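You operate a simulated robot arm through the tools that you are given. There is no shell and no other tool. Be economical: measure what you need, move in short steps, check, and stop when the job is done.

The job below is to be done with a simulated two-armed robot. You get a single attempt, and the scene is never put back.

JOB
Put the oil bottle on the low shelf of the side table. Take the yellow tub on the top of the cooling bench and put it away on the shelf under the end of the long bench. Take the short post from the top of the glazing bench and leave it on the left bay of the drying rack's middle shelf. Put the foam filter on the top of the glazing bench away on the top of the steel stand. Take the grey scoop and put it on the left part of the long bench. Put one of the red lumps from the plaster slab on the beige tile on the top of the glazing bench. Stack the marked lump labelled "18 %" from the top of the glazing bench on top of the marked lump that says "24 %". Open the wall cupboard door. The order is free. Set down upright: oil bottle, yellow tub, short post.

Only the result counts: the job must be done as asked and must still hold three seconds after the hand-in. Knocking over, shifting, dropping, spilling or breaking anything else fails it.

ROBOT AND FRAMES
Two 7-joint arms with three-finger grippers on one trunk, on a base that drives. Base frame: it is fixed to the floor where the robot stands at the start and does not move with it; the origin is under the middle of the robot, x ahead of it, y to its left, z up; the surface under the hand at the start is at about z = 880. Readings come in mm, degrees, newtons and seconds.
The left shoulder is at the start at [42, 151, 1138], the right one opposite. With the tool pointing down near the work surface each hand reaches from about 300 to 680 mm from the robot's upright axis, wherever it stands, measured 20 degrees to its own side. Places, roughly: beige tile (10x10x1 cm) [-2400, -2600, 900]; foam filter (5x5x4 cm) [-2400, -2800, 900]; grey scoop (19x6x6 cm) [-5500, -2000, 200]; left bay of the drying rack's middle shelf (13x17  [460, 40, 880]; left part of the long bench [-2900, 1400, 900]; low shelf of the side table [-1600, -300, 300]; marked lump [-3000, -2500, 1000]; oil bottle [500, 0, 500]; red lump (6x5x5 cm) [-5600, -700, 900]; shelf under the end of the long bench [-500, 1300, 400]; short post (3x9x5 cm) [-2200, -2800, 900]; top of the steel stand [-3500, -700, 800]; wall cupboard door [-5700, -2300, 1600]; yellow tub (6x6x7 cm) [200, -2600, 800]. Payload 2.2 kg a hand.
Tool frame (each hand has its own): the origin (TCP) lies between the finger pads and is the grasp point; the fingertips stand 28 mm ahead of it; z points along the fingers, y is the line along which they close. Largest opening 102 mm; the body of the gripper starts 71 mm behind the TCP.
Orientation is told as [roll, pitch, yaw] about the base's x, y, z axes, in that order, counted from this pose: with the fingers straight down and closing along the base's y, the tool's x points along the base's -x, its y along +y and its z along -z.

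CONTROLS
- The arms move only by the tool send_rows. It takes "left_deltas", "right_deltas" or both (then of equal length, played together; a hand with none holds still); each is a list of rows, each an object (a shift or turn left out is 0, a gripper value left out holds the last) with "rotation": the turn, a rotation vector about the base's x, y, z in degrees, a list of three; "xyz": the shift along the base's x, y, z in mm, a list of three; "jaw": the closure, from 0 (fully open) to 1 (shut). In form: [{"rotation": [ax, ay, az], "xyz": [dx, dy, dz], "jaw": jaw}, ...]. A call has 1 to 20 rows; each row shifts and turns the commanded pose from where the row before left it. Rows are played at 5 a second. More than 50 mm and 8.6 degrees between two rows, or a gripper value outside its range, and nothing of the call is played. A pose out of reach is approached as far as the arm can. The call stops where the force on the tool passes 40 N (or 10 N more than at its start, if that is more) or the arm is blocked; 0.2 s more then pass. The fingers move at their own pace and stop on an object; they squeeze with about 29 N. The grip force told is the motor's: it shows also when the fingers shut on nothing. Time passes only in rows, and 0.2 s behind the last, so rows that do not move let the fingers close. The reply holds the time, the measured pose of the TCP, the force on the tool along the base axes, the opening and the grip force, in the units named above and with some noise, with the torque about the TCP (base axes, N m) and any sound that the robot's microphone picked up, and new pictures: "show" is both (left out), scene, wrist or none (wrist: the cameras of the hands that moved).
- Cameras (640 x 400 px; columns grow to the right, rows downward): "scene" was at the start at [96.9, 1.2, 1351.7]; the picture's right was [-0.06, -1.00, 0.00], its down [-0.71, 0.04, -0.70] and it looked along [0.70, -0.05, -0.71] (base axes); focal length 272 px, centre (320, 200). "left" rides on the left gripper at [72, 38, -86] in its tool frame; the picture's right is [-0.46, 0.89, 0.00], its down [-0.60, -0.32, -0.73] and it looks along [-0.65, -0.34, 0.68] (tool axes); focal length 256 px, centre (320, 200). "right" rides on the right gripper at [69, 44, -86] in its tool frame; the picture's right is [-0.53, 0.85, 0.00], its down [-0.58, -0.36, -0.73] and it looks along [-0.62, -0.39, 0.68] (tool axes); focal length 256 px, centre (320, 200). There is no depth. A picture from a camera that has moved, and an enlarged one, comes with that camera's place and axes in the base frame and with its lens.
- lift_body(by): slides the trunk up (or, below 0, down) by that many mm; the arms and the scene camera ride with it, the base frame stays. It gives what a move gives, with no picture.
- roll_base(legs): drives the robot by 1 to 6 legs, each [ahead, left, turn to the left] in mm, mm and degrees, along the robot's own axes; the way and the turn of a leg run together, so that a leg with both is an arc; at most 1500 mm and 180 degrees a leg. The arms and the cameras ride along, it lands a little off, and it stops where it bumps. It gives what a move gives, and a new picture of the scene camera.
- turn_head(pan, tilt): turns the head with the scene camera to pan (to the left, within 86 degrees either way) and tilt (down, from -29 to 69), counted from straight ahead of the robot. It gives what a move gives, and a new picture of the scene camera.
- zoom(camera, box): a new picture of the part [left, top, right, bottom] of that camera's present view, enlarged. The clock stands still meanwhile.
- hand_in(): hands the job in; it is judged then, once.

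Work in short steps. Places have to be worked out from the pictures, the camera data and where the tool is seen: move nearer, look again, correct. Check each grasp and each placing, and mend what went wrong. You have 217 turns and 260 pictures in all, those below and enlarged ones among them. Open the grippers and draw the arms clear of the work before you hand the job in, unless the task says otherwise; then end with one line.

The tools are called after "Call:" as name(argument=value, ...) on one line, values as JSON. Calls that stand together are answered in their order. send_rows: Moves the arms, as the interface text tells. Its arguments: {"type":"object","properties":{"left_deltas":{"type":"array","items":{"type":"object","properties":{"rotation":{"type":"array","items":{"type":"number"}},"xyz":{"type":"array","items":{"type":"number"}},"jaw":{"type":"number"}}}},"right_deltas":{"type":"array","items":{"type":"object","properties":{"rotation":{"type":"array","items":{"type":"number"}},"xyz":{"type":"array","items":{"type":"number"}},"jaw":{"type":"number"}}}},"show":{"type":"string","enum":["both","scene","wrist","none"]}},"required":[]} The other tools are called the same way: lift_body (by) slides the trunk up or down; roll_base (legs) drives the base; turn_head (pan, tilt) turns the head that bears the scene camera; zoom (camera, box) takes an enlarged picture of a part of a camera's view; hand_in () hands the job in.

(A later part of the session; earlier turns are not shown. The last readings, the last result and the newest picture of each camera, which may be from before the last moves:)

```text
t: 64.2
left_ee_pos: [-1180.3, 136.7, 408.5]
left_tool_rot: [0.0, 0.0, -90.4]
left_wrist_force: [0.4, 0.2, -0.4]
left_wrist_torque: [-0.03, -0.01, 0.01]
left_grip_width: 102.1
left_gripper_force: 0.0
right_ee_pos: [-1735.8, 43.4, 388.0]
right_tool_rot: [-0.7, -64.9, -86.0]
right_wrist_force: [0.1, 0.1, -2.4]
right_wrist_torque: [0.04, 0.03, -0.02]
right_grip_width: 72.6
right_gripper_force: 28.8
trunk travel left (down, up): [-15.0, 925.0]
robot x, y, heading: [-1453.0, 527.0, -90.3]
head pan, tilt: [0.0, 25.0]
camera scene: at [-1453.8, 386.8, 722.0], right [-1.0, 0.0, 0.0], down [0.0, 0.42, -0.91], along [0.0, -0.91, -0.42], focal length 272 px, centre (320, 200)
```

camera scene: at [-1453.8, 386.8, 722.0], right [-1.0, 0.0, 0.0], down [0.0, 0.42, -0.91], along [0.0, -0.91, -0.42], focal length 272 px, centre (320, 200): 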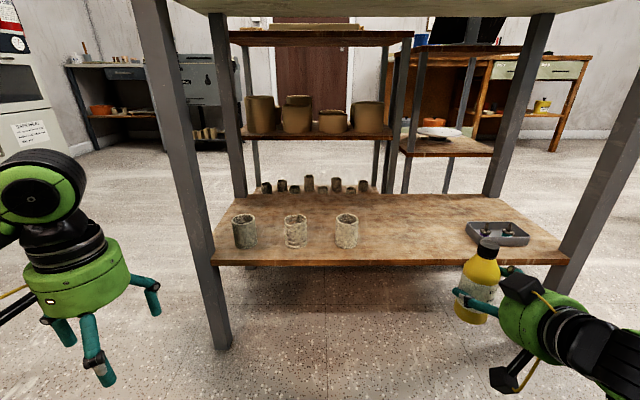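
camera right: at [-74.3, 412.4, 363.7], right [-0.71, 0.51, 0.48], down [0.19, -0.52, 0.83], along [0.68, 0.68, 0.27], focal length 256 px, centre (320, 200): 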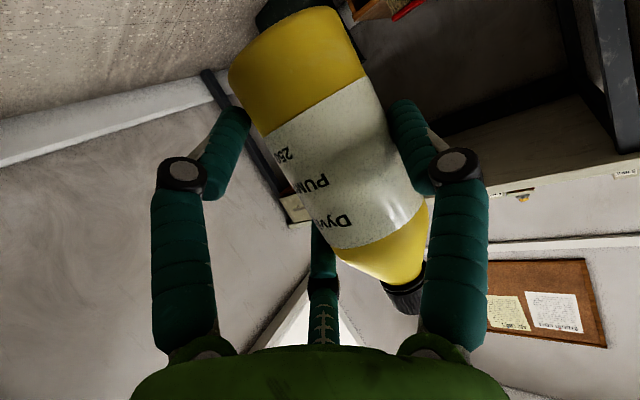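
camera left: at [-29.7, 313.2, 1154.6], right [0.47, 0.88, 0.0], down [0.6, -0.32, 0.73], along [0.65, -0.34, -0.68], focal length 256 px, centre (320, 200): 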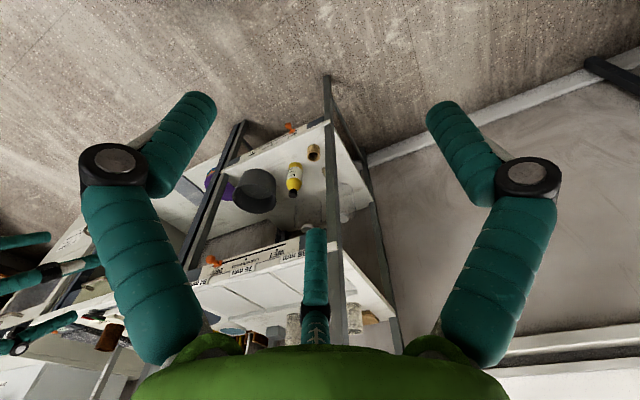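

Free spot between the third cup and the tray: about (-1725,-275), shelf z≈265–275. Pull the left hand back (it would meet the table leg), then drive ahead 250.

Call:
send_rows(left_deltas=[{"xyz": [-30, 30, 0]}, {"xyz": [-30, 30, 0]}, {"xyz": [-30, 30, 0]}, {"xyz": [-20, 10, 0]}], show="none")

Call:
roll_base(legs=[[250, 0, 0]])

```text
t: 65.2
left_ee_pos: [-1291.0, 236.1, 407.3]
left_tool_rot: [0.0, 0.0, -90.3]
left_wrist_force: [0.6, -0.5, -0.4]
left_wrist_torque: [0.03, -0.01, -0.01]
left_grip_width: 101.9
left_gripper_force: 0.0
right_ee_pos: [-1735.6, 44.4, 388.5]
right_tool_rot: [-0.7, -64.9, -86.0]
right_wrist_force: [0.6, -0.4, -1.4]
right_wrist_torque: [0.05, -0.01, -0.02]
right_grip_width: 73.0
right_gripper_force: 28.8
trunk travel left (down, up): [-15.0, 925.0]
robot x, y, heading: [-1457.4, 526.3, -90.1]
head pan, tilt: [0.0, 25.0]
```

```text
t: 67.0
left_ee_pos: [-1293.5, -12.7, 407.6]
left_tool_rot: [0.1, -0.1, -90.3]
left_wrist_force: [0.2, -0.1, 0.0]
left_wrist_torque: [-0.01, -0.01, -0.01]
left_grip_width: 102.1
left_gripper_force: 0.1
right_ee_pos: [-1737.9, -203.8, 389.4]
right_tool_rot: [-0.7, -64.9, -86.1]
right_wrist_force: [0.6, 0.1, -3.1]
right_wrist_torque: [0.05, 0.04, -0.01]
right_grip_width: 72.8
right_gripper_force: 28.8
trunk travel left (down, up): [-15.0, 925.0]
robot x, y, heading: [-1457.9, 277.9, -90.5]
head pan, tilt: [0.0, 25.0]
camera scene: at [-1455.5, 138.0, 722.1], right [-1.0, 0.01, 0.0], down [0.0, 0.42, -0.91], along [-0.01, -0.91, -0.42], focal length 272 px, centre (320, 200)
```

scene: 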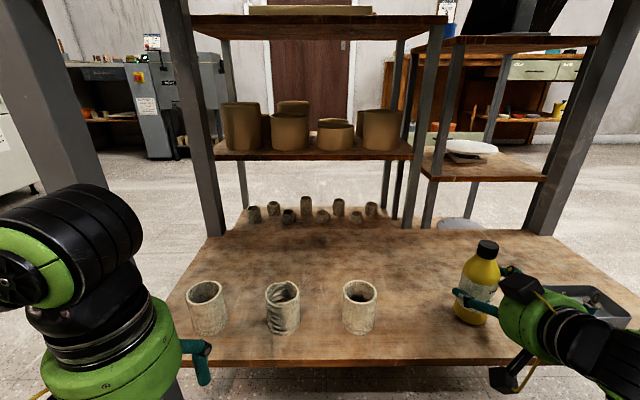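

Bottle base ≈335, shelf lower. Move in 75 mm over the shelf, then check.

Call:
send_rows(right_deltas=[{"xyz": [5, -25, 0]}, {"xyz": [5, -25, 0]}, {"xyz": [0, -25, 0]}, {"xyz": [0, 0, -15]}, {}], show="scene")

Call:
zoom(camera="scene", box=[380, 210, 640, 372])

```text
t: 68.2
left_ee_pos: [-1292.6, -11.7, 409.1]
left_tool_rot: [-0.1, -0.1, -90.4]
left_wrist_force: [-0.1, 0.6, 0.9]
left_wrist_torque: [0.03, 0.0, 0.0]
left_grip_width: 102.0
left_gripper_force: 0.1
right_ee_pos: [-1727.1, -279.4, 379.9]
right_tool_rot: [-0.8, -65.8, -86.0]
right_wrist_force: [-0.9, -0.6, 18.7]
right_wrist_torque: [-0.01, -0.56, 0.0]
right_grip_width: 72.9
right_gripper_force: 29.1
trunk travel left (down, up): [-15.0, 925.0]
robot x, y, heading: [-1454.2, 281.4, -90.4]
head pan, tilt: [0.0, 25.0]
camera scene: at [-1454.7, 139.7, 722.9], right [-1.0, 0.01, 0.0], down [0.0, 0.42, -0.91], along [-0.01, -0.91, -0.42], focal length 272 px, centre (320, 200)
```

scene: 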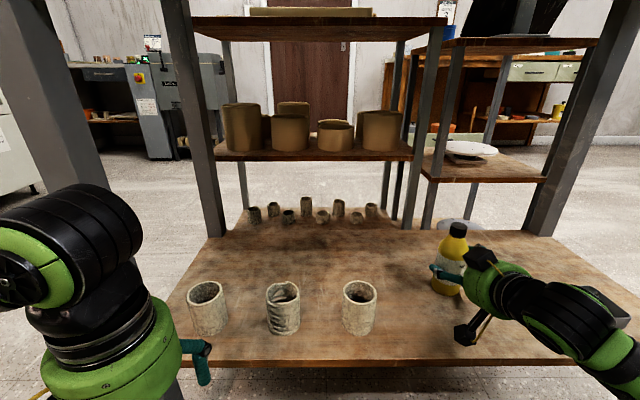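

```text
2.46 times, centred on (510, 291) of scene
camera zoom: at [-1454.7, 139.7, 722.9], right [-1.0, 0.01, 0.0], down [0.0, 0.42, -0.91], along [-0.01, -0.91, -0.42], focal length 669 px, centre (-148, -24)
```

zoom: 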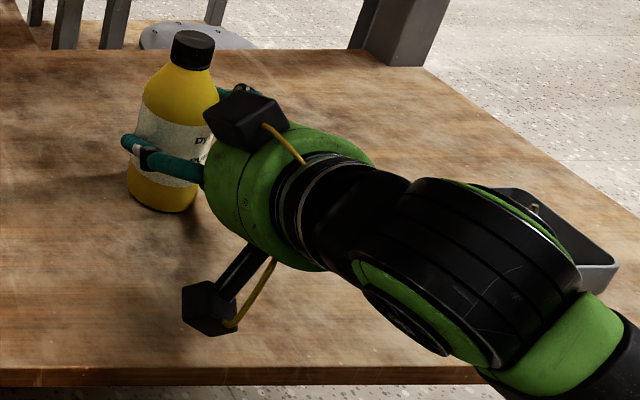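

Force +19 N under the bottle: it stands on the shelf (z≈325) and looks upright. Relieve a little, open, and retreat along the tool axis.

Call:
send_rows(right_deltas=[{"xyz": [0, 0, 4]}, {"jaw": 0.15}, {"jaw": 0}, {"jaw": 0}], show="none")

Call:
send_rows(right_deltas=[{"xyz": [0, 25, 12]}, {"xyz": [0, 36, 12]}, {"xyz": [0, 40, 10]}, {"xyz": [0, 45, 0]}], show="scene")

```text
t: 69.2
left_ee_pos: [-1293.5, -13.3, 408.8]
left_tool_rot: [-0.1, -0.1, -90.4]
left_wrist_force: [-0.4, -0.1, 0.1]
left_wrist_torque: [0.0, 0.0, 0.03]
left_grip_width: 102.0
left_gripper_force: 0.1
right_ee_pos: [-1727.7, -278.1, 377.9]
right_tool_rot: [-0.7, -64.8, -86.0]
right_wrist_force: [-0.2, -0.1, -0.2]
right_wrist_torque: [0.0, 0.01, -0.01]
right_grip_width: 101.9
right_gripper_force: 0.0
trunk travel left (down, up): [-15.0, 925.0]
robot x, y, heading: [-1454.7, 282.0, -90.3]
head pan, tilt: [0.0, 25.0]
```

```text
t: 70.2
left_ee_pos: [-1291.9, -12.6, 408.1]
left_tool_rot: [0.0, 0.0, -90.3]
left_wrist_force: [0.3, 0.5, -0.9]
left_wrist_torque: [0.02, -0.02, -0.03]
left_grip_width: 101.7
left_gripper_force: 0.0
right_ee_pos: [-1753.6, -193.5, 423.0]
right_tool_rot: [-0.6, -64.9, -86.1]
right_wrist_force: [-0.5, 0.7, -1.0]
right_wrist_torque: [-0.04, -0.02, 0.0]
right_grip_width: 101.8
right_gripper_force: 0.1
right hand out of reach, approached as far as the arm can: row 3, 4
trunk travel left (down, up): [-15.0, 925.0]
robot x, y, heading: [-1456.6, 281.6, -90.4]
head pan, tilt: [0.0, 25.0]
camera scene: at [-1455.4, 138.2, 722.1], right [-1.0, 0.01, 0.0], down [0.0, 0.42, -0.91], along [-0.01, -0.91, -0.42], focal length 272 px, centre (320, 200)
```

scene: 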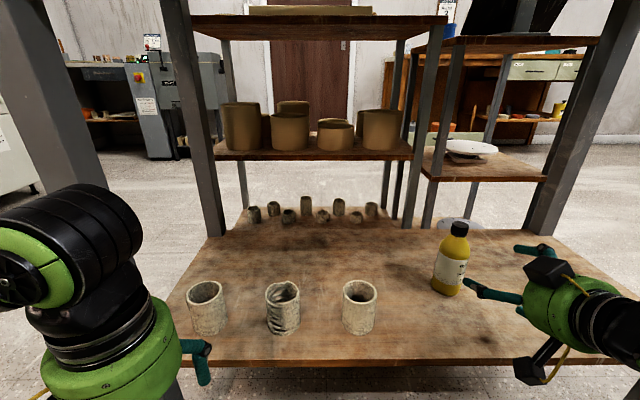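

Bottle stands upright on the low shelf. Back off 330, raise the trunk, and bring the right hand back to a neutral downward pose.

Call:
roll_base(legs=[[-330, 0, 0]])

Call:
lift_body(by=400)

Call:
lift_body(by=260)

Call:
send_rows(right_deltas=[{"rotation": [-8, 0, 0], "xyz": [10, 5, 0]}, {"rotation": [-8, 0, 0], "xyz": [10, 5, 0]}, {"rotation": [-8, 0, 0], "xyz": [10, 5, 0]}, {"rotation": [-8, 0, 0], "xyz": [10, 5, 0]}, {"rotation": [-8, 0, 0], "xyz": [10, 5, 0]}, {"rotation": [-8, 0, 0], "xyz": [10, 5, 0]}, {"rotation": [-8, 0, 0], "xyz": [10, 5, 0]}, {"rotation": [-8, 0, 0], "xyz": [10, 5, 0]}, {"rotation": [-1, 0, -4], "xyz": [10, 5, 0]}], show="none")

Call:
turn_head(pan=-60, tilt=15)

```text
t: 72.4
left_ee_pos: [-1291.0, 315.5, 406.7]
left_tool_rot: [0.0, 0.0, -90.4]
left_wrist_force: [-0.5, -1.5, 0.4]
left_wrist_torque: [-0.04, -0.01, 0.04]
left_grip_width: 101.9
left_gripper_force: 0.1
right_ee_pos: [-1751.0, 135.3, 424.2]
right_tool_rot: [-0.5, -64.9, -86.2]
right_wrist_force: [0.2, -0.3, -0.3]
right_wrist_torque: [0.01, 0.03, 0.01]
right_grip_width: 102.1
right_gripper_force: 0.0
trunk travel left (down, up): [-15.0, 925.0]
robot x, y, heading: [-1453.7, 604.9, -90.4]
head pan, tilt: [0.0, 25.0]
camera scene: at [-1453.3, 467.5, 722.1], right [-1.0, 0.01, 0.0], down [0.0, 0.42, -0.91], along [-0.01, -0.91, -0.42], focal length 272 px, centre (320, 200)
```

scene: 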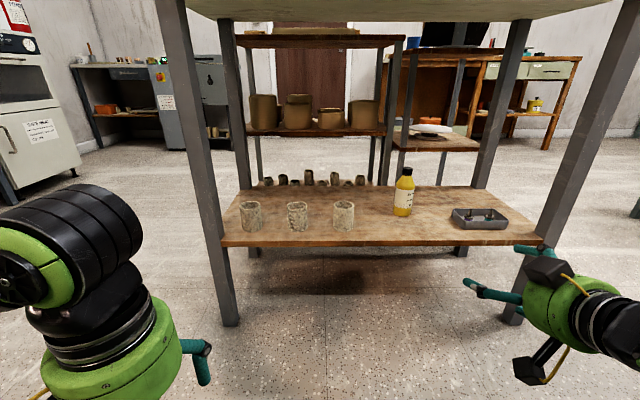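

```text
t: 76.2
left_ee_pos: [-1289.7, 317.9, 807.8]
left_tool_rot: [0.0, 0.0, -90.4]
left_wrist_force: [1.0, 0.6, 1.1]
left_wrist_torque: [0.02, 0.0, 0.0]
left_grip_width: 102.0
left_gripper_force: 0.1
right_ee_pos: [-1751.3, 135.7, 822.7]
right_tool_rot: [-0.5, -64.8, -86.2]
right_wrist_force: [0.5, -0.6, 0.7]
right_wrist_torque: [0.02, -0.01, 0.01]
right_grip_width: 101.9
right_gripper_force: 0.1
trunk travel left (down, up): [-415.0, 525.0]
robot x, y, heading: [-1454.8, 609.4, -90.4]
head pan, tilt: [0.0, 25.0]
```

```text
t: 78.9
left_ee_pos: [-1291.2, 317.9, 1069.0]
left_tool_rot: [0.0, 0.0, -90.4]
left_wrist_force: [0.3, -0.5, 1.0]
left_wrist_torque: [0.03, 0.0, -0.01]
left_grip_width: 102.0
left_gripper_force: 0.1
right_ee_pos: [-1752.0, 135.0, 1083.0]
right_tool_rot: [-0.6, -64.8, -86.2]
right_wrist_force: [0.0, 0.3, 0.2]
right_wrist_torque: [-0.04, 0.01, 0.02]
right_grip_width: 101.9
right_gripper_force: 0.0
trunk travel left (down, up): [-675.0, 265.0]
robot x, y, heading: [-1451.9, 606.3, -90.4]
head pan, tilt: [0.0, 25.0]
```

```text
t: 80.9
left_ee_pos: [-1289.8, 317.8, 1067.6]
left_tool_rot: [0.1, 0.1, -90.4]
left_wrist_force: [-0.1, 0.3, 0.0]
left_wrist_torque: [-0.02, 0.04, 0.01]
left_grip_width: 102.3
left_gripper_force: 0.0
right_ee_pos: [-1678.5, 143.7, 1081.7]
right_tool_rot: [-175.1, -50.0, 83.3]
right_wrist_force: [0.3, -0.8, 0.1]
right_wrist_torque: [0.04, 0.0, -0.02]
right_grip_width: 102.0
right_gripper_force: 0.1
right hand out of reach, approached as far as the arm can: row 1, 2, 3
trunk travel left (down, up): [-675.0, 265.0]
robot x, y, heading: [-1451.2, 609.5, -90.1]
head pan, tilt: [0.0, 25.0]
```

```text
t: 82.2
left_ee_pos: [-1291.0, 317.0, 1068.6]
left_tool_rot: [0.0, 0.0, -90.4]
left_wrist_force: [0.2, -0.2, 0.0]
left_wrist_torque: [-0.01, 0.03, -0.01]
left_grip_width: 101.9
left_gripper_force: 0.0
right_ee_pos: [-1679.1, 142.7, 1080.9]
right_tool_rot: [-175.2, -50.1, 83.5]
right_wrist_force: [0.3, 0.1, -0.5]
right_wrist_torque: [0.03, -0.02, 0.02]
right_grip_width: 101.7
right_gripper_force: 0.0
trunk travel left (down, up): [-675.0, 265.0]
robot x, y, heading: [-1452.6, 613.1, -90.2]
head pan, tilt: [-60.0, 15.0]
camera scene: at [-1533.9, 513.4, 1398.3], right [-0.49, 0.87, 0.0], down [0.23, 0.13, -0.97], along [-0.84, -0.48, -0.26], focal length 272 px, centre (320, 200)
```

scene: 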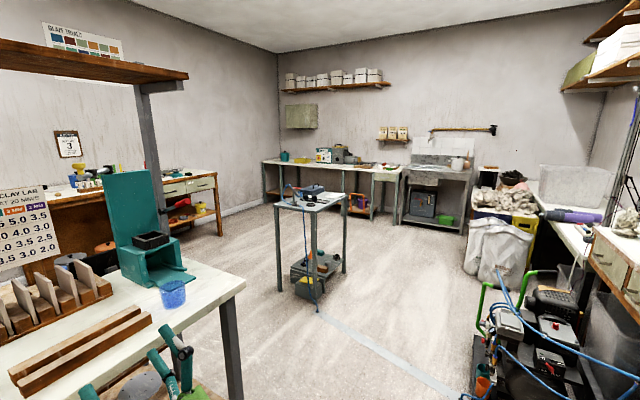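

I rotated the wrong way; reverse that (+130°). Then strafe west past the table and look south.

Call:
send_rows(right_deltas=[{"rotation": [8.2, 0, 0]}, {"rotation": [8.2, 0, 0]}, {"rotation": [8.2, 0, 0]}, {"rotation": [8.2, 0, 0]}, {"rotation": [8.2, 0, 0]}, {"rotation": [8.2, 0, 0]}, {"rotation": [8.2, 0, 0]}, {"rotation": [8.2, 0, 0]}, {"rotation": [8.2, 0, 0]}, {"rotation": [8.2, 0, 0]}, {"rotation": [8.2, 0, 0]}, {"rotation": [8.2, 0, 0]}, {"rotation": [8.2, 0, 0]}, {"rotation": [8.2, 0, 0]}, {"rotation": [8.2, 0, 0]}, {"rotation": [7, 0, 0]}], show="none")

Call:
roll_base(legs=[[0, -1080, 0]])

Call:
turn_head(pan=0, tilt=20)

```text
t: 85.6
left_ee_pos: [-1289.2, 316.8, 1068.2]
left_tool_rot: [0.0, -0.1, -90.3]
left_wrist_force: [0.1, 0.5, -0.5]
left_wrist_torque: [-0.03, 0.0, 0.02]
left_grip_width: 102.2
left_gripper_force: 0.0
right_ee_pos: [-1680.3, 99.2, 1063.9]
right_tool_rot: [-0.2, 0.4, -85.9]
right_wrist_force: [-0.7, -0.5, -0.4]
right_wrist_torque: [0.03, 0.03, -0.01]
right_grip_width: 102.0
right_gripper_force: 0.1
right hand out of reach, approached as far as the arm can: row 3, 4, 5, 6
trunk travel left (down, up): [-675.0, 265.0]
robot x, y, heading: [-1453.9, 609.7, -90.4]
head pan, tilt: [-60.0, 15.0]
```

```text
t: 91.2
left_ee_pos: [-2375.1, 323.8, 1068.5]
left_tool_rot: [-0.1, 0.0, -90.4]
left_wrist_force: [0.0, -0.2, 0.5]
left_wrist_torque: [0.0, 0.02, 0.01]
left_grip_width: 102.0
left_gripper_force: 0.0
right_ee_pos: [-2766.8, 105.2, 1062.0]
right_tool_rot: [-0.2, 0.3, -85.8]
right_wrist_force: [-0.3, 0.5, -0.1]
right_wrist_torque: [0.0, 0.0, 0.05]
right_grip_width: 102.1
right_gripper_force: 0.0
trunk travel left (down, up): [-675.0, 265.0]
robot x, y, heading: [-2535.6, 616.6, -90.3]
head pan, tilt: [-60.0, 15.0]
camera scene: at [-2618.9, 520.6, 1398.4], right [-0.49, 0.87, 0.0], down [0.22, 0.13, -0.97], along [-0.84, -0.48, -0.26], focal length 272 px, centre (320, 200)
```

scene: 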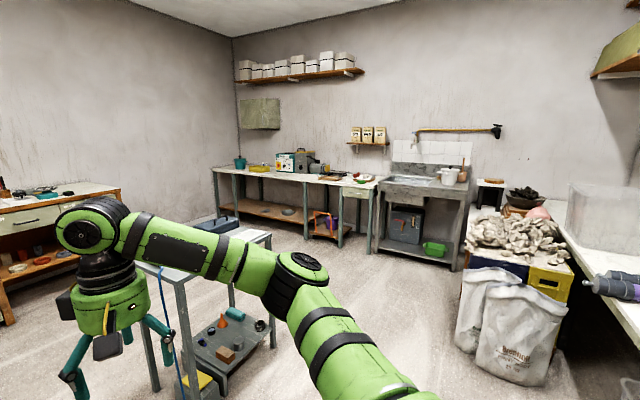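

```text
t: 92.5
left_ee_pos: [-2376.0, 321.8, 1068.1]
left_tool_rot: [0.0, 0.1, -90.3]
left_wrist_force: [-0.2, 0.8, -0.2]
left_wrist_torque: [0.04, 0.0, 0.04]
left_grip_width: 102.1
left_gripper_force: 0.1
right_ee_pos: [-2765.9, 105.3, 1063.3]
right_tool_rot: [-0.1, 0.3, -85.8]
right_wrist_force: [0.1, -0.5, -0.7]
right_wrist_torque: [-0.02, -0.02, 0.0]
right_grip_width: 101.6
right_gripper_force: 0.0
trunk travel left (down, up): [-675.0, 265.0]
robot x, y, heading: [-2534.1, 618.1, -90.1]
head pan, tilt: [0.0, 20.0]
camera scene: at [-2538.8, 473.7, 1390.2], right [-1.0, 0.01, 0.0], down [0.0, 0.34, -0.94], along [-0.01, -0.94, -0.34], focal length 272 px, centre (320, 200)
```

scene: 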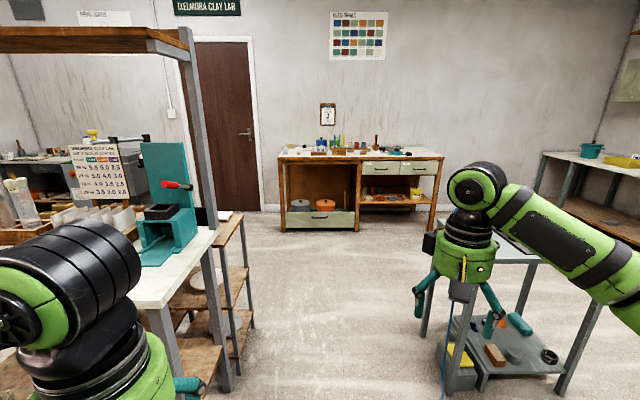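

Path south is clear to the glazing bench. Drive ahead 2350 and look.

Call:
roll_base(legs=[[1200, 0, 0], [1150, 0, 0]])

Call:
turn_head(pan=0, tilt=35)

```text
t: 96.8
left_ee_pos: [-2383.5, -483.5, 1076.1]
left_tool_rot: [1.3, -0.3, -85.0]
left_wrist_force: [0.3, -0.4, 0.1]
left_wrist_torque: [0.03, 0.01, 0.01]
left_grip_width: 101.9
left_gripper_force: 0.0
right_ee_pos: [-2781.8, -714.7, 1084.3]
right_tool_rot: [0.7, -2.8, -84.2]
right_wrist_force: [-0.8, 0.2, -0.3]
right_wrist_torque: [0.03, 0.02, 0.01]
right_grip_width: 102.0
right_gripper_force: 0.0
trunk travel left (down, up): [-675.0, 265.0]
robot x, y, heading: [-2549.1, -249.6, -88.5]
head pan, tilt: [0.0, 20.0]
stopped in leg 1: the robot was blocked; the commanded pose is now the measured one
camera scene: at [-2571.8, -323.3, 1397.3], right [-1.0, -0.02, -0.02], down [0.01, 0.29, -0.96], along [0.03, -0.96, -0.29], focal length 272 px, centre (320, 200)
```

scene: 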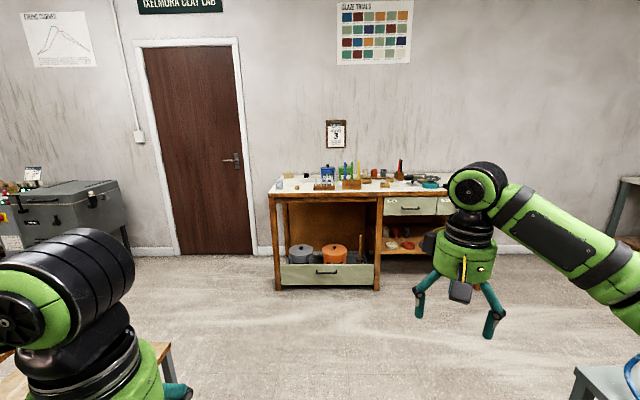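

```text
t: 97.5
left_ee_pos: [-2383.5, -481.9, 1075.2]
left_tool_rot: [1.3, -0.6, -85.5]
left_wrist_force: [-0.5, -0.4, -0.4]
left_wrist_torque: [0.04, -0.02, -0.03]
left_grip_width: 101.9
left_gripper_force: 0.0
right_ee_pos: [-2781.7, -711.8, 1085.0]
right_tool_rot: [0.7, -3.2, -84.4]
right_wrist_force: [0.1, -0.4, -0.3]
right_wrist_torque: [0.01, 0.03, 0.03]
right_grip_width: 101.9
right_gripper_force: 0.0
trunk travel left (down, up): [-675.0, 265.0]
robot x, y, heading: [-2549.4, -249.8, -88.8]
head pan, tilt: [0.0, 35.0]
camera scene: at [-2569.9, -316.0, 1372.0], right [-1.0, -0.02, -0.02], down [0.01, 0.53, -0.85], along [0.03, -0.85, -0.53], focal length 272 px, centre (320, 200)
```

scene: 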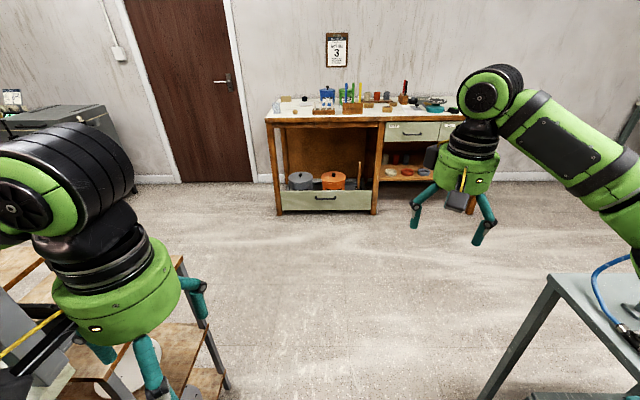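

Blocked at y=-250. I look left and right to see what was touched.

Call:
turn_head(pan=75, tilt=35)

Call:
turn_head(pan=-75, tilt=45)

```text
t: 99.0
left_ee_pos: [-2382.8, -481.5, 1075.6]
left_tool_rot: [1.3, -0.7, -85.3]
left_wrist_force: [0.9, 0.0, -0.1]
left_wrist_torque: [-0.04, -0.03, 0.01]
left_grip_width: 102.2
left_gripper_force: 0.0
right_ee_pos: [-2782.2, -711.6, 1086.2]
right_tool_rot: [0.7, -3.2, -84.3]
right_wrist_force: [0.9, 0.3, 0.6]
right_wrist_torque: [-0.03, 0.0, 0.01]
right_grip_width: 102.1
right_gripper_force: 0.0
trunk travel left (down, up): [-675.0, 265.0]
robot x, y, heading: [-2545.7, -247.4, -89.1]
head pan, tilt: [75.0, 35.0]
camera scene: at [-2485.9, -249.2, 1369.9], right [-0.24, -0.97, 0.05], down [-0.54, 0.09, -0.84], along [0.81, -0.23, -0.55], focal length 272 px, centre (320, 200)
```

scene: 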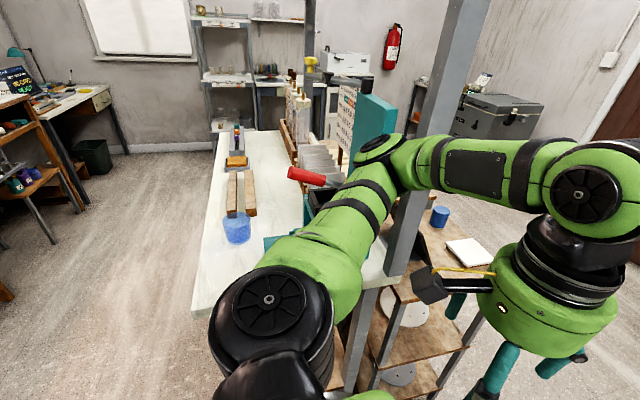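

```text
t: 101.4
left_ee_pos: [-2382.0, -482.6, 1075.4]
left_tool_rot: [1.3, -0.7, -85.4]
left_wrist_force: [0.1, -0.8, -0.7]
left_wrist_torque: [0.0, 0.0, 0.0]
left_grip_width: 101.8
left_gripper_force: 0.0
right_ee_pos: [-2781.2, -711.7, 1086.2]
right_tool_rot: [0.6, -3.2, -84.3]
right_wrist_force: [-0.6, 0.1, 0.5]
right_wrist_torque: [0.03, -0.02, 0.02]
right_grip_width: 101.8
right_gripper_force: 0.0
trunk travel left (down, up): [-675.0, 265.0]
robot x, y, heading: [-2545.7, -250.2, -88.9]
head pan, tilt: [-75.0, 45.0]
camera scene: at [-2648.9, -251.7, 1352.0], right [-0.28, 0.96, -0.06], down [0.69, 0.16, -0.7], along [-0.66, -0.24, -0.71], focal length 272 px, centre (320, 200)
```

scene: 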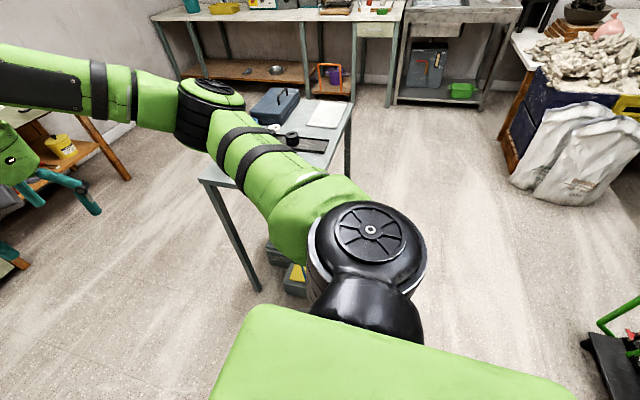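

The left elbow met the table's upright. I back off, turn to face west so the arms are clear sideways, and then strafe south between table and stand.

Call:
roll_base(legs=[[-300, 0, 0], [0, -80, 0], [0, 0, -91]])

Call:
turn_head(pan=80, tilt=30)

```text
t: 107.9
left_ee_pos: [-2921.8, -126.6, 1058.0]
left_tool_rot: [0.4, 2.7, -176.8]
left_wrist_force: [0.0, -0.1, 0.0]
left_wrist_torque: [-0.03, 0.01, -0.03]
left_grip_width: 102.1
left_gripper_force: 0.0
right_ee_pos: [-3147.0, 271.4, 1063.5]
right_tool_rot: [-0.2, 0.2, -174.9]
right_wrist_force: [1.1, 0.2, -0.7]
right_wrist_torque: [0.03, -0.01, 0.0]
right_grip_width: 101.7
right_gripper_force: 0.0
trunk travel left (down, up): [-675.0, 265.0]
robot x, y, heading: [-2633.4, 52.0, -179.4]
head pan, tilt: [-75.0, 45.0]
camera scene: at [-2703.7, 129.8, 1351.5], right [0.96, 0.27, 0.0], down [0.19, -0.68, -0.71], along [-0.19, 0.68, -0.71], focal length 272 px, centre (320, 200)
```

scene: 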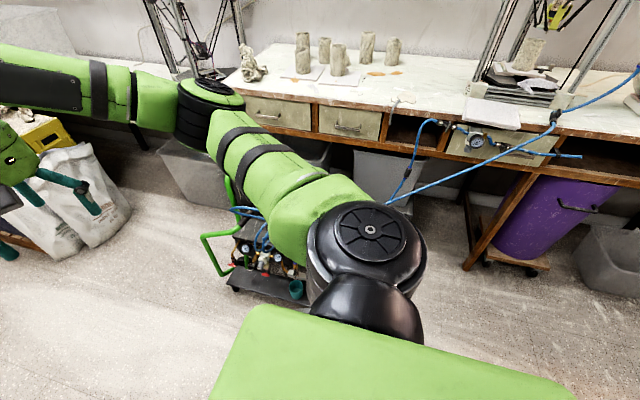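

```text
t: 110.3
left_ee_pos: [-2922.3, -126.9, 1056.6]
left_tool_rot: [0.5, 2.7, -176.7]
left_wrist_force: [0.0, -0.5, -0.2]
left_wrist_torque: [0.01, -0.02, -0.01]
left_grip_width: 102.0
left_gripper_force: 0.1
right_ee_pos: [-3146.7, 270.8, 1063.4]
right_tool_rot: [-0.1, 0.3, -174.9]
right_wrist_force: [0.0, 0.4, 0.2]
right_wrist_torque: [0.04, 0.01, -0.03]
right_grip_width: 102.0
right_gripper_force: 0.1
trunk travel left (down, up): [-675.0, 265.0]
robot x, y, heading: [-2633.1, 51.3, -179.4]
head pan, tilt: [80.0, 30.0]
camera scene: at [-2697.0, -37.6, 1374.1], right [-0.99, 0.17, 0.0], down [0.08, 0.49, -0.87], along [-0.14, -0.85, -0.5], focal length 272 px, centre (320, 200)
```

scene: 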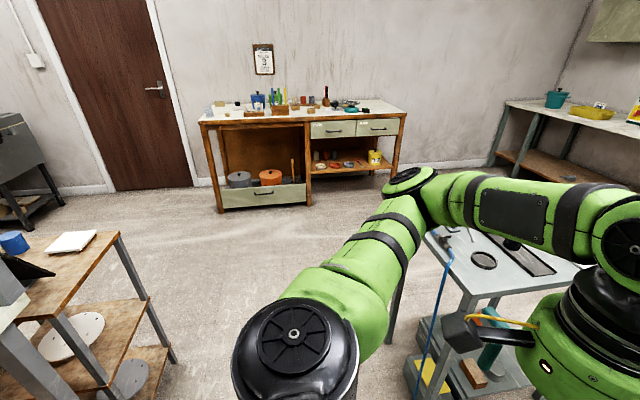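

Retract the right hand 100, shift back 90, then strafe south 1450 and turn to the bench.

Call:
send_rows(right_deltas=[{"xyz": [40, 0, 0]}, {"xyz": [40, 0, 0]}, {"xyz": [40, 0, 0], "rotation": [0, 0, -5]}], show="none")

Call:
roll_base(legs=[[-90, 0, 0], [0, 700, 0], [0, 750, 0], [0, 0, 90]])

Call:
turn_head(pan=0, tilt=30)

```text
t: 111.1
left_ee_pos: [-2920.5, -126.0, 1057.9]
left_tool_rot: [0.4, 2.7, -176.7]
left_wrist_force: [-0.1, 0.7, -0.4]
left_wrist_torque: [0.0, 0.01, 0.03]
left_grip_width: 102.1
left_gripper_force: 0.1
right_ee_pos: [-3025.3, 273.3, 1062.8]
right_tool_rot: [-0.2, 0.2, -180.0]
right_wrist_force: [0.5, -0.2, 0.4]
right_wrist_torque: [-0.02, 0.0, 0.02]
right_grip_width: 102.2
right_gripper_force: 0.1
trunk travel left (down, up): [-675.0, 265.0]
robot x, y, heading: [-2636.1, 51.0, -179.7]
head pan, tilt: [80.0, 30.0]
```

```text
t: 123.1
left_ee_pos: [-2359.3, -1682.5, 1055.9]
left_tool_rot: [0.5, 2.7, -87.7]
left_wrist_force: [0.0, -0.3, -1.4]
left_wrist_torque: [-0.01, -0.02, 0.04]
left_grip_width: 101.9
left_gripper_force: 0.1
right_ee_pos: [-2758.0, -1780.5, 1062.0]
right_tool_rot: [-0.2, 0.2, -90.8]
right_wrist_force: [-0.1, 0.5, -0.2]
right_wrist_torque: [-0.01, 0.0, 0.02]
right_grip_width: 101.9
right_gripper_force: 0.1
trunk travel left (down, up): [-675.0, 265.0]
robot x, y, heading: [-2532.3, -1392.4, -90.1]
head pan, tilt: [80.0, 30.0]
camera scene: at [-2442.8, -1456.5, 1374.2], right [-0.18, -0.98, 0.0], down [-0.49, 0.09, -0.87], along [0.85, -0.16, -0.5], focal length 272 px, centre (320, 200)
```

scene: 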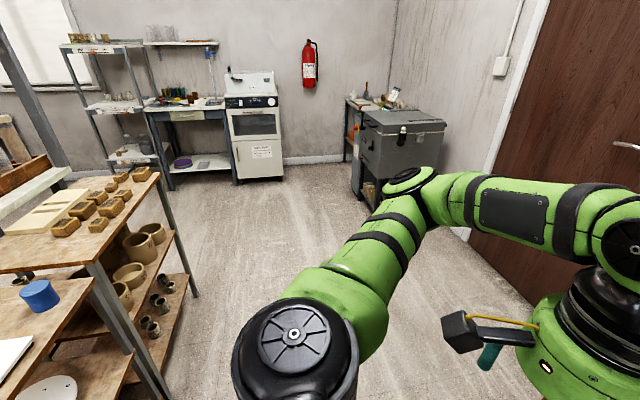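

```text
t: 124.6
left_ee_pos: [-2359.1, -1682.1, 1056.9]
left_tool_rot: [0.3, 2.7, -87.7]
left_wrist_force: [-0.2, -0.2, 0.2]
left_wrist_torque: [-0.01, 0.01, 0.03]
left_grip_width: 102.0
left_gripper_force: 0.1
right_ee_pos: [-2759.1, -1781.3, 1062.8]
right_tool_rot: [-0.1, 0.2, -90.9]
right_wrist_force: [0.9, 0.3, 0.3]
right_wrist_torque: [-0.02, 0.03, -0.02]
right_grip_width: 102.1
right_gripper_force: 0.2
trunk travel left (down, up): [-675.0, 265.0]
robot x, y, heading: [-2529.8, -1390.4, -90.3]
head pan, tilt: [0.0, 30.0]
camera scene: at [-2532.3, -1530.6, 1374.2], right [-1.0, 0.01, 0.0], down [0.0, 0.5, -0.87], along [-0.01, -0.87, -0.5], focal length 272 px, centre (320, 200)
```

scene: 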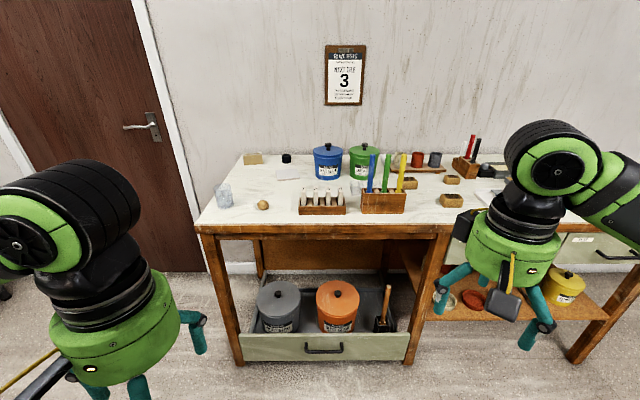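

Zoom onto the bench top left half and right half.

Call:
zoom(camera="scene", box=[190, 120, 380, 239])

Call:
zoom(camera="scene", box=[350, 120, 540, 239])

```text
3.36 times, centred on (285, 180) of scene
camera zoom: at [-2532.3, -1530.6, 1374.2], right [-1.0, 0.01, 0.0], down [0.0, 0.5, -0.87], along [-0.01, -0.87, -0.5], focal length 914 px, centre (438, 269)
```

zoom: 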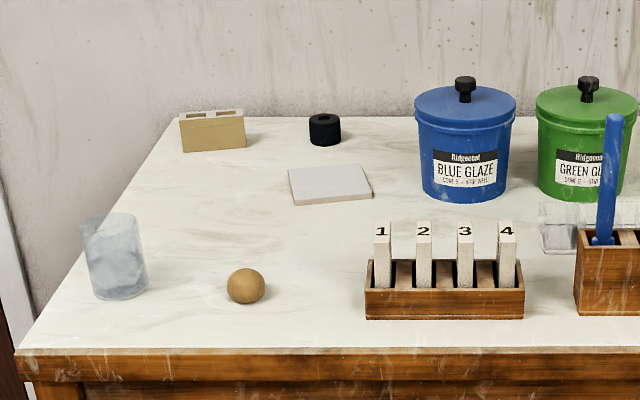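

```text
3.36 times, centred on (445, 180) of scene
camera zoom: at [-2532.3, -1530.6, 1374.2], right [-1.0, 0.01, 0.0], down [0.0, 0.5, -0.87], along [-0.01, -0.87, -0.5], focal length 914 px, centre (-100, 269)
```

zoom: 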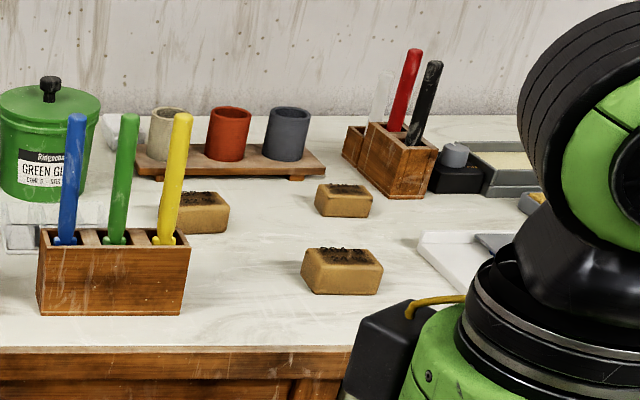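

Bench front edge y≈-2250, left end x≈-2122. Filter ≈(-2369,-2763), post ≈(-2210,-2745), tile ≈(-2390,-2625). The tan blocks near (-2950..-3020,-2404..) may be the marked lumps; I move in front of them to look.

Call:
roll_base(legs=[[0, -270, 0], [430, 0, 0]])

Call:
turn_head(pan=-10, tilt=45)

```text
t: 128.8
left_ee_pos: [-2631.2, -2111.3, 1056.8]
left_tool_rot: [0.3, 2.7, -87.8]
left_wrist_force: [0.9, -0.1, -0.5]
left_wrist_torque: [-0.01, -0.02, -0.04]
left_grip_width: 102.2
left_gripper_force: 0.0
right_ee_pos: [-3031.2, -2209.8, 1063.9]
right_tool_rot: [-0.1, 0.1, -90.9]
right_wrist_force: [0.1, 0.8, 0.3]
right_wrist_torque: [0.03, 0.0, 0.03]
right_grip_width: 102.0
right_gripper_force: 0.1
trunk travel left (down, up): [-675.0, 265.0]
robot x, y, heading: [-2803.2, -1821.2, -90.7]
head pan, tilt: [0.0, 30.0]
camera scene: at [-2804.1, -1960.7, 1374.2], right [-1.0, 0.01, 0.0], down [0.0, 0.5, -0.87], along [-0.01, -0.87, -0.5], focal length 272 px, centre (320, 200)
```

scene: 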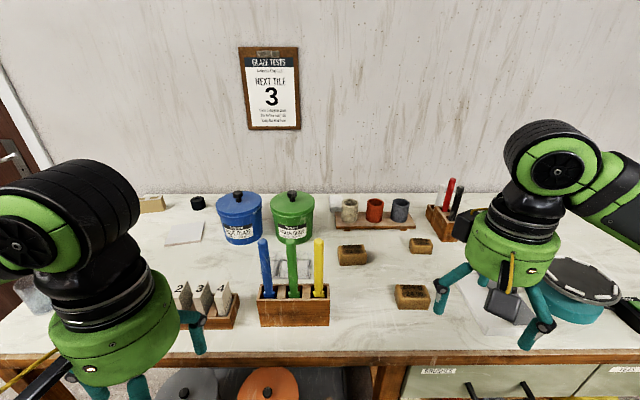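

```text
t: 129.6
left_ee_pos: [-2632.0, -2113.2, 1058.0]
left_tool_rot: [0.4, 2.7, -87.8]
left_wrist_force: [-0.8, 0.1, -0.6]
left_wrist_torque: [-0.01, -0.05, 0.0]
left_grip_width: 102.0
left_gripper_force: 0.1
right_ee_pos: [-3029.6, -2211.2, 1062.0]
right_tool_rot: [-0.2, 0.1, -90.9]
right_wrist_force: [-1.6, 0.0, -0.2]
right_wrist_torque: [-0.02, -0.03, -0.01]
right_grip_width: 101.9
right_gripper_force: 0.1
trunk travel left (down, up): [-675.0, 265.0]
robot x, y, heading: [-2802.6, -1818.8, -90.5]
head pan, tilt: [-10.0, 45.0]
camera scene: at [-2818.1, -1951.1, 1351.6], right [-0.98, 0.18, 0.0], down [0.13, 0.69, -0.71], along [-0.13, -0.7, -0.71], focal length 272 px, centre (320, 200)
```

scene: 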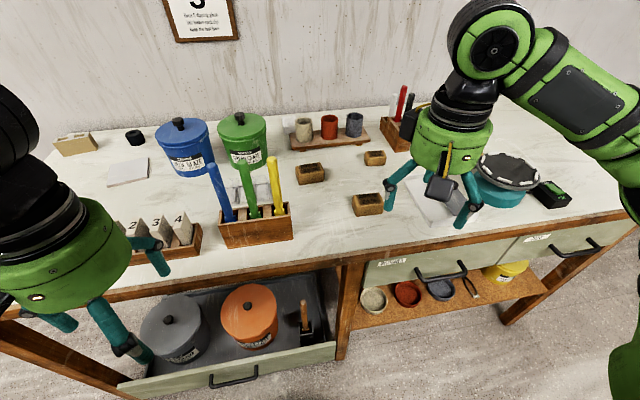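

Zoom on the three tan blocks.

Call:
zoom(camera="scene", box=[285, 140, 397, 210])

Call:
zoom(camera="right", box=[0, 0, 640, 400])

```text
5.71 times, centred on (341, 175) of scene
camera zoom: at [-2818.1, -1951.1, 1351.6], right [-0.98, 0.18, 0.0], down [0.13, 0.69, -0.71], along [-0.13, -0.7, -0.71], focal length 1553 px, centre (200, 343)
```

zoom: 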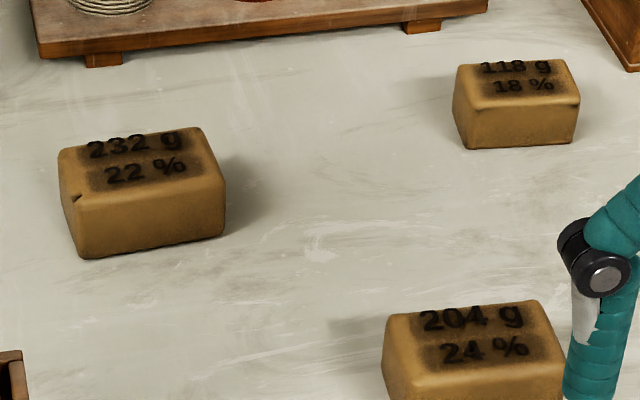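

```text
1.00 times, centred on (320, 200) of right (not enlarged: the box is as wide or as high as the picture)
camera zoom: at [-2986.2, -2142.6, 1149.8], right [0.84, -0.55, 0.0], down [-0.37, -0.57, 0.73], along [-0.4, -0.61, -0.68], focal length 256 px, centre (320, 200)
```

zoom: 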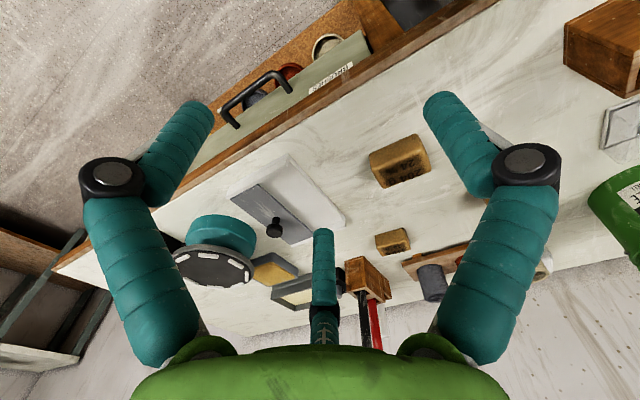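

The blocks read 232 g 22 %, 118 g 18 % and 204 g 24 %. 18 % block top at ≈(-3092,-2557,888), 24 % at ≈(-3009,-2375,897). Move closer: right 70, ahead 120, and turn the right hand so the lone finger faces the long sides.

Call:
roll_base(legs=[[0, -70, 0], [115, 0, 0]])

Call:
send_rows(right_deltas=[{"rotation": [0, 0, 7.9], "xyz": [0, 0, 10]}, {"rotation": [0, 0, 7.9], "xyz": [0, -20, 0]}, {"rotation": [0, 0, 7.9], "xyz": [0, -20, 0]}, {"rotation": [0, 0, 7.9], "xyz": [0, -20, 0]}, {"rotation": [0, 0, 7.9], "xyz": [0, -20, 0]}, {"rotation": [0, 0, 7.9], "xyz": [0, -20, 0]}, {"rotation": [0, 0, 7.9], "xyz": [0, -20, 0]}, {"rotation": [0, 0, 7.9], "xyz": [0, -20, 0]}, {"rotation": [0, 0, 7.9], "xyz": [0, -20, 0]}, {"rotation": [0, 0, 7.9]}, {"rotation": [0, 0, 7.9]}], show="both")

```text
t: 131.4
left_ee_pos: [-2701.1, -2225.5, 1057.5]
left_tool_rot: [0.4, 2.5, -87.8]
left_wrist_force: [-0.1, -0.1, -0.2]
left_wrist_torque: [0.0, 0.0, -0.03]
left_grip_width: 102.1
left_gripper_force: 0.1
right_ee_pos: [-3101.0, -2324.0, 1062.5]
right_tool_rot: [-0.2, 0.1, -90.8]
right_wrist_force: [-0.9, 0.2, 0.4]
right_wrist_torque: [-0.03, 0.0, 0.01]
right_grip_width: 102.1
right_gripper_force: 0.1
trunk travel left (down, up): [-675.0, 265.0]
robot x, y, heading: [-2876.1, -1935.4, -90.3]
head pan, tilt: [-10.0, 45.0]
camera scene: at [-2889.1, -2063.0, 1351.7], right [-0.98, 0.18, 0.0], down [0.13, 0.69, -0.71], along [-0.13, -0.7, -0.71], focal length 272 px, centre (320, 200)
```

scene: 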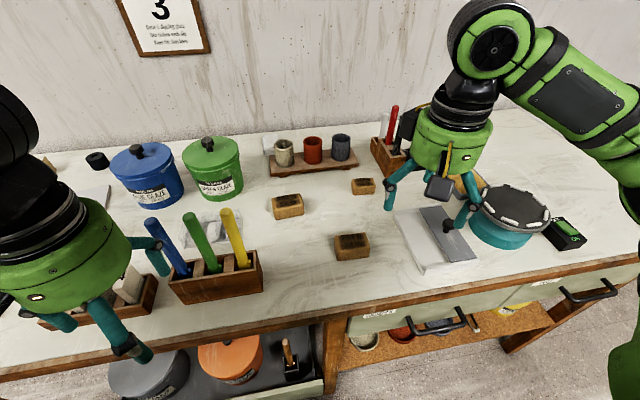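

```text
t: 133.8
left_ee_pos: [-2701.0, -2227.3, 1056.8]
left_tool_rot: [0.4, 2.7, -87.8]
left_wrist_force: [0.5, 0.4, 1.1]
left_wrist_torque: [-0.01, 0.0, -0.02]
left_grip_width: 102.0
left_gripper_force: 0.0
right_ee_pos: [-3101.1, -2485.6, 1071.6]
right_tool_rot: [-0.2, 0.2, -3.7]
right_wrist_force: [0.1, -0.7, 0.0]
right_wrist_torque: [-0.04, 0.0, 0.01]
right_grip_width: 102.1
right_gripper_force: 0.1
trunk travel left (down, up): [-675.0, 265.0]
robot x, y, heading: [-2876.0, -1933.5, -90.3]
head pan, tilt: [-10.0, 45.0]
camera scene: at [-2888.9, -2064.5, 1351.5], right [-0.98, 0.18, 0.0], down [0.13, 0.7, -0.71], along [-0.13, -0.7, -0.71], focal length 272 px, centre (320, 200)
camera right: at [-3167.5, -2436.1, 1160.3], right [0.59, 0.81, 0.0], down [0.55, -0.4, 0.73], along [0.59, -0.43, -0.68], focal length 256 px, centre (320, 200)
```

scene: 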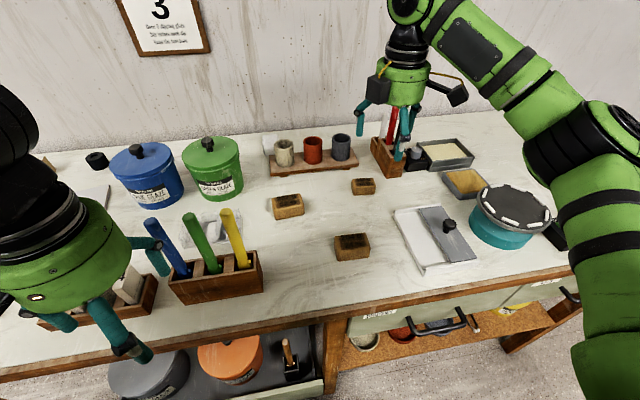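
right: 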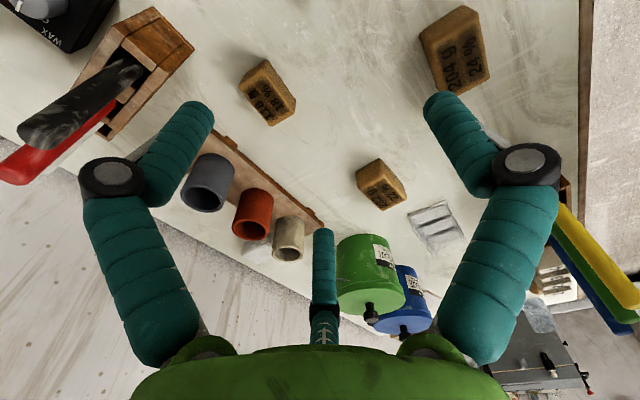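

Zoom the wrist view to refine the 18 % block pose.

Call:
zoom(camera="right", box=[200, 30, 344, 120])

```text
4.44 times, centred on (272, 75) of right
camera zoom: at [-3167.5, -2436.1, 1160.3], right [0.59, 0.81, 0.0], down [0.55, -0.4, 0.73], along [0.59, -0.43, -0.68], focal length 1138 px, centre (533, 756)
```

zoom: 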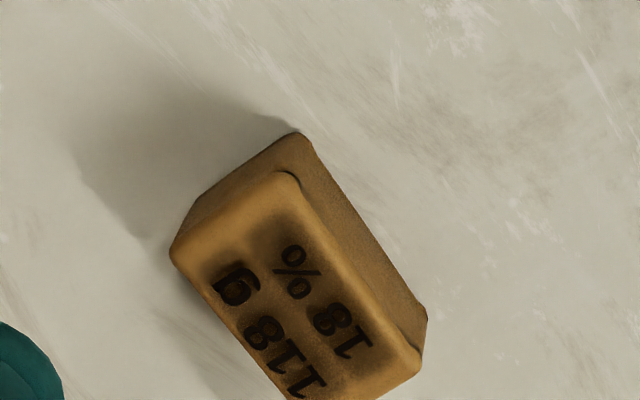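

18 % block: centre (-3096,-2559), 53×36, angle -6°. Go above it and descend with a reduced opening.

Call:
send_rows(right_deltas=[{"rotation": [0, 0, -2.3], "xyz": [4, -40, 0], "jaw": 0.22}, {"xyz": [0, -39, 0]}, {"xyz": [0, 0, -40]}, {"xyz": [0, 0, -40]}, {"xyz": [0, 0, -40]}, {}], show="both")

```text
t: 135.2
left_ee_pos: [-2703.5, -2225.3, 1057.2]
left_tool_rot: [0.3, 2.7, -87.9]
left_wrist_force: [1.0, -0.7, 1.0]
left_wrist_torque: [-0.05, -0.02, -0.02]
left_grip_width: 102.0
left_gripper_force: 0.0
right_ee_pos: [-3098.0, -2562.7, 954.0]
right_tool_rot: [-0.3, 0.1, -6.3]
right_wrist_force: [-0.6, 1.0, -0.6]
right_wrist_torque: [-0.02, 0.01, 0.0]
right_grip_width: 79.5
right_gripper_force: 0.1
trunk travel left (down, up): [-675.0, 265.0]
robot x, y, heading: [-2874.4, -1930.9, -90.7]
head pan, tilt: [-10.0, 45.0]
camera scene: at [-2889.6, -2064.0, 1351.6], right [-0.98, 0.18, 0.0], down [0.13, 0.7, -0.71], along [-0.13, -0.7, -0.71], focal length 272 px, centre (320, 200)
camera right: at [-3162.6, -2511.2, 1040.6], right [0.62, 0.78, 0.0], down [0.54, -0.42, 0.73], along [0.57, -0.46, -0.68], focal length 256 px, centre (320, 200)
```

scene: 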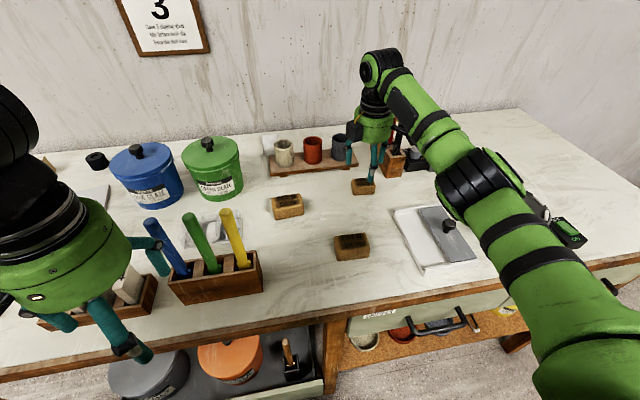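
right: 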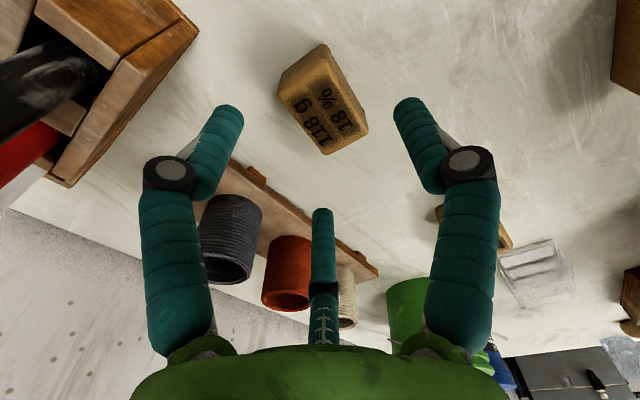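

Well aligned. Descend to z≈904 and close.

Call:
send_rows(right_deltas=[{"xyz": [-2, 0, -20]}, {"xyz": [0, 0, -18]}, {"xyz": [0, 0, -12]}, {"jaw": 0.7}, {"jaw": 0.8}, {"jaw": 0.8}], show="wrist")

```text
t: 136.6
left_ee_pos: [-2701.8, -2226.1, 1056.7]
left_tool_rot: [0.4, 2.7, -87.8]
left_wrist_force: [-0.3, -0.7, -0.2]
left_wrist_torque: [0.0, -0.02, 0.02]
left_grip_width: 101.9
left_gripper_force: 0.1
right_ee_pos: [-3099.4, -2563.6, 902.5]
right_tool_rot: [-0.2, 0.0, -6.2]
right_wrist_force: [-0.1, -1.3, 2.8]
right_wrist_torque: [-0.06, -0.03, 0.01]
right_grip_width: 54.1
right_gripper_force: 29.3
trunk travel left (down, up): [-675.0, 265.0]
robot x, y, heading: [-2873.2, -1936.2, -90.6]
head pan, tilt: [-10.0, 45.0]
camera right: at [-3163.0, -2511.9, 990.2], right [0.62, 0.78, -0.01], down [0.54, -0.42, 0.73], along [0.57, -0.46, -0.68], focal length 256 px, centre (320, 200)
```

right: 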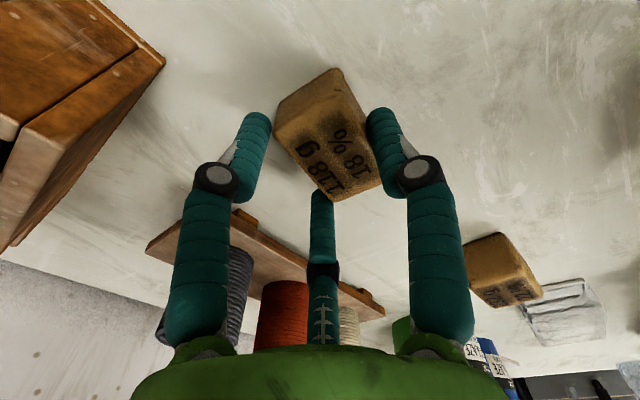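

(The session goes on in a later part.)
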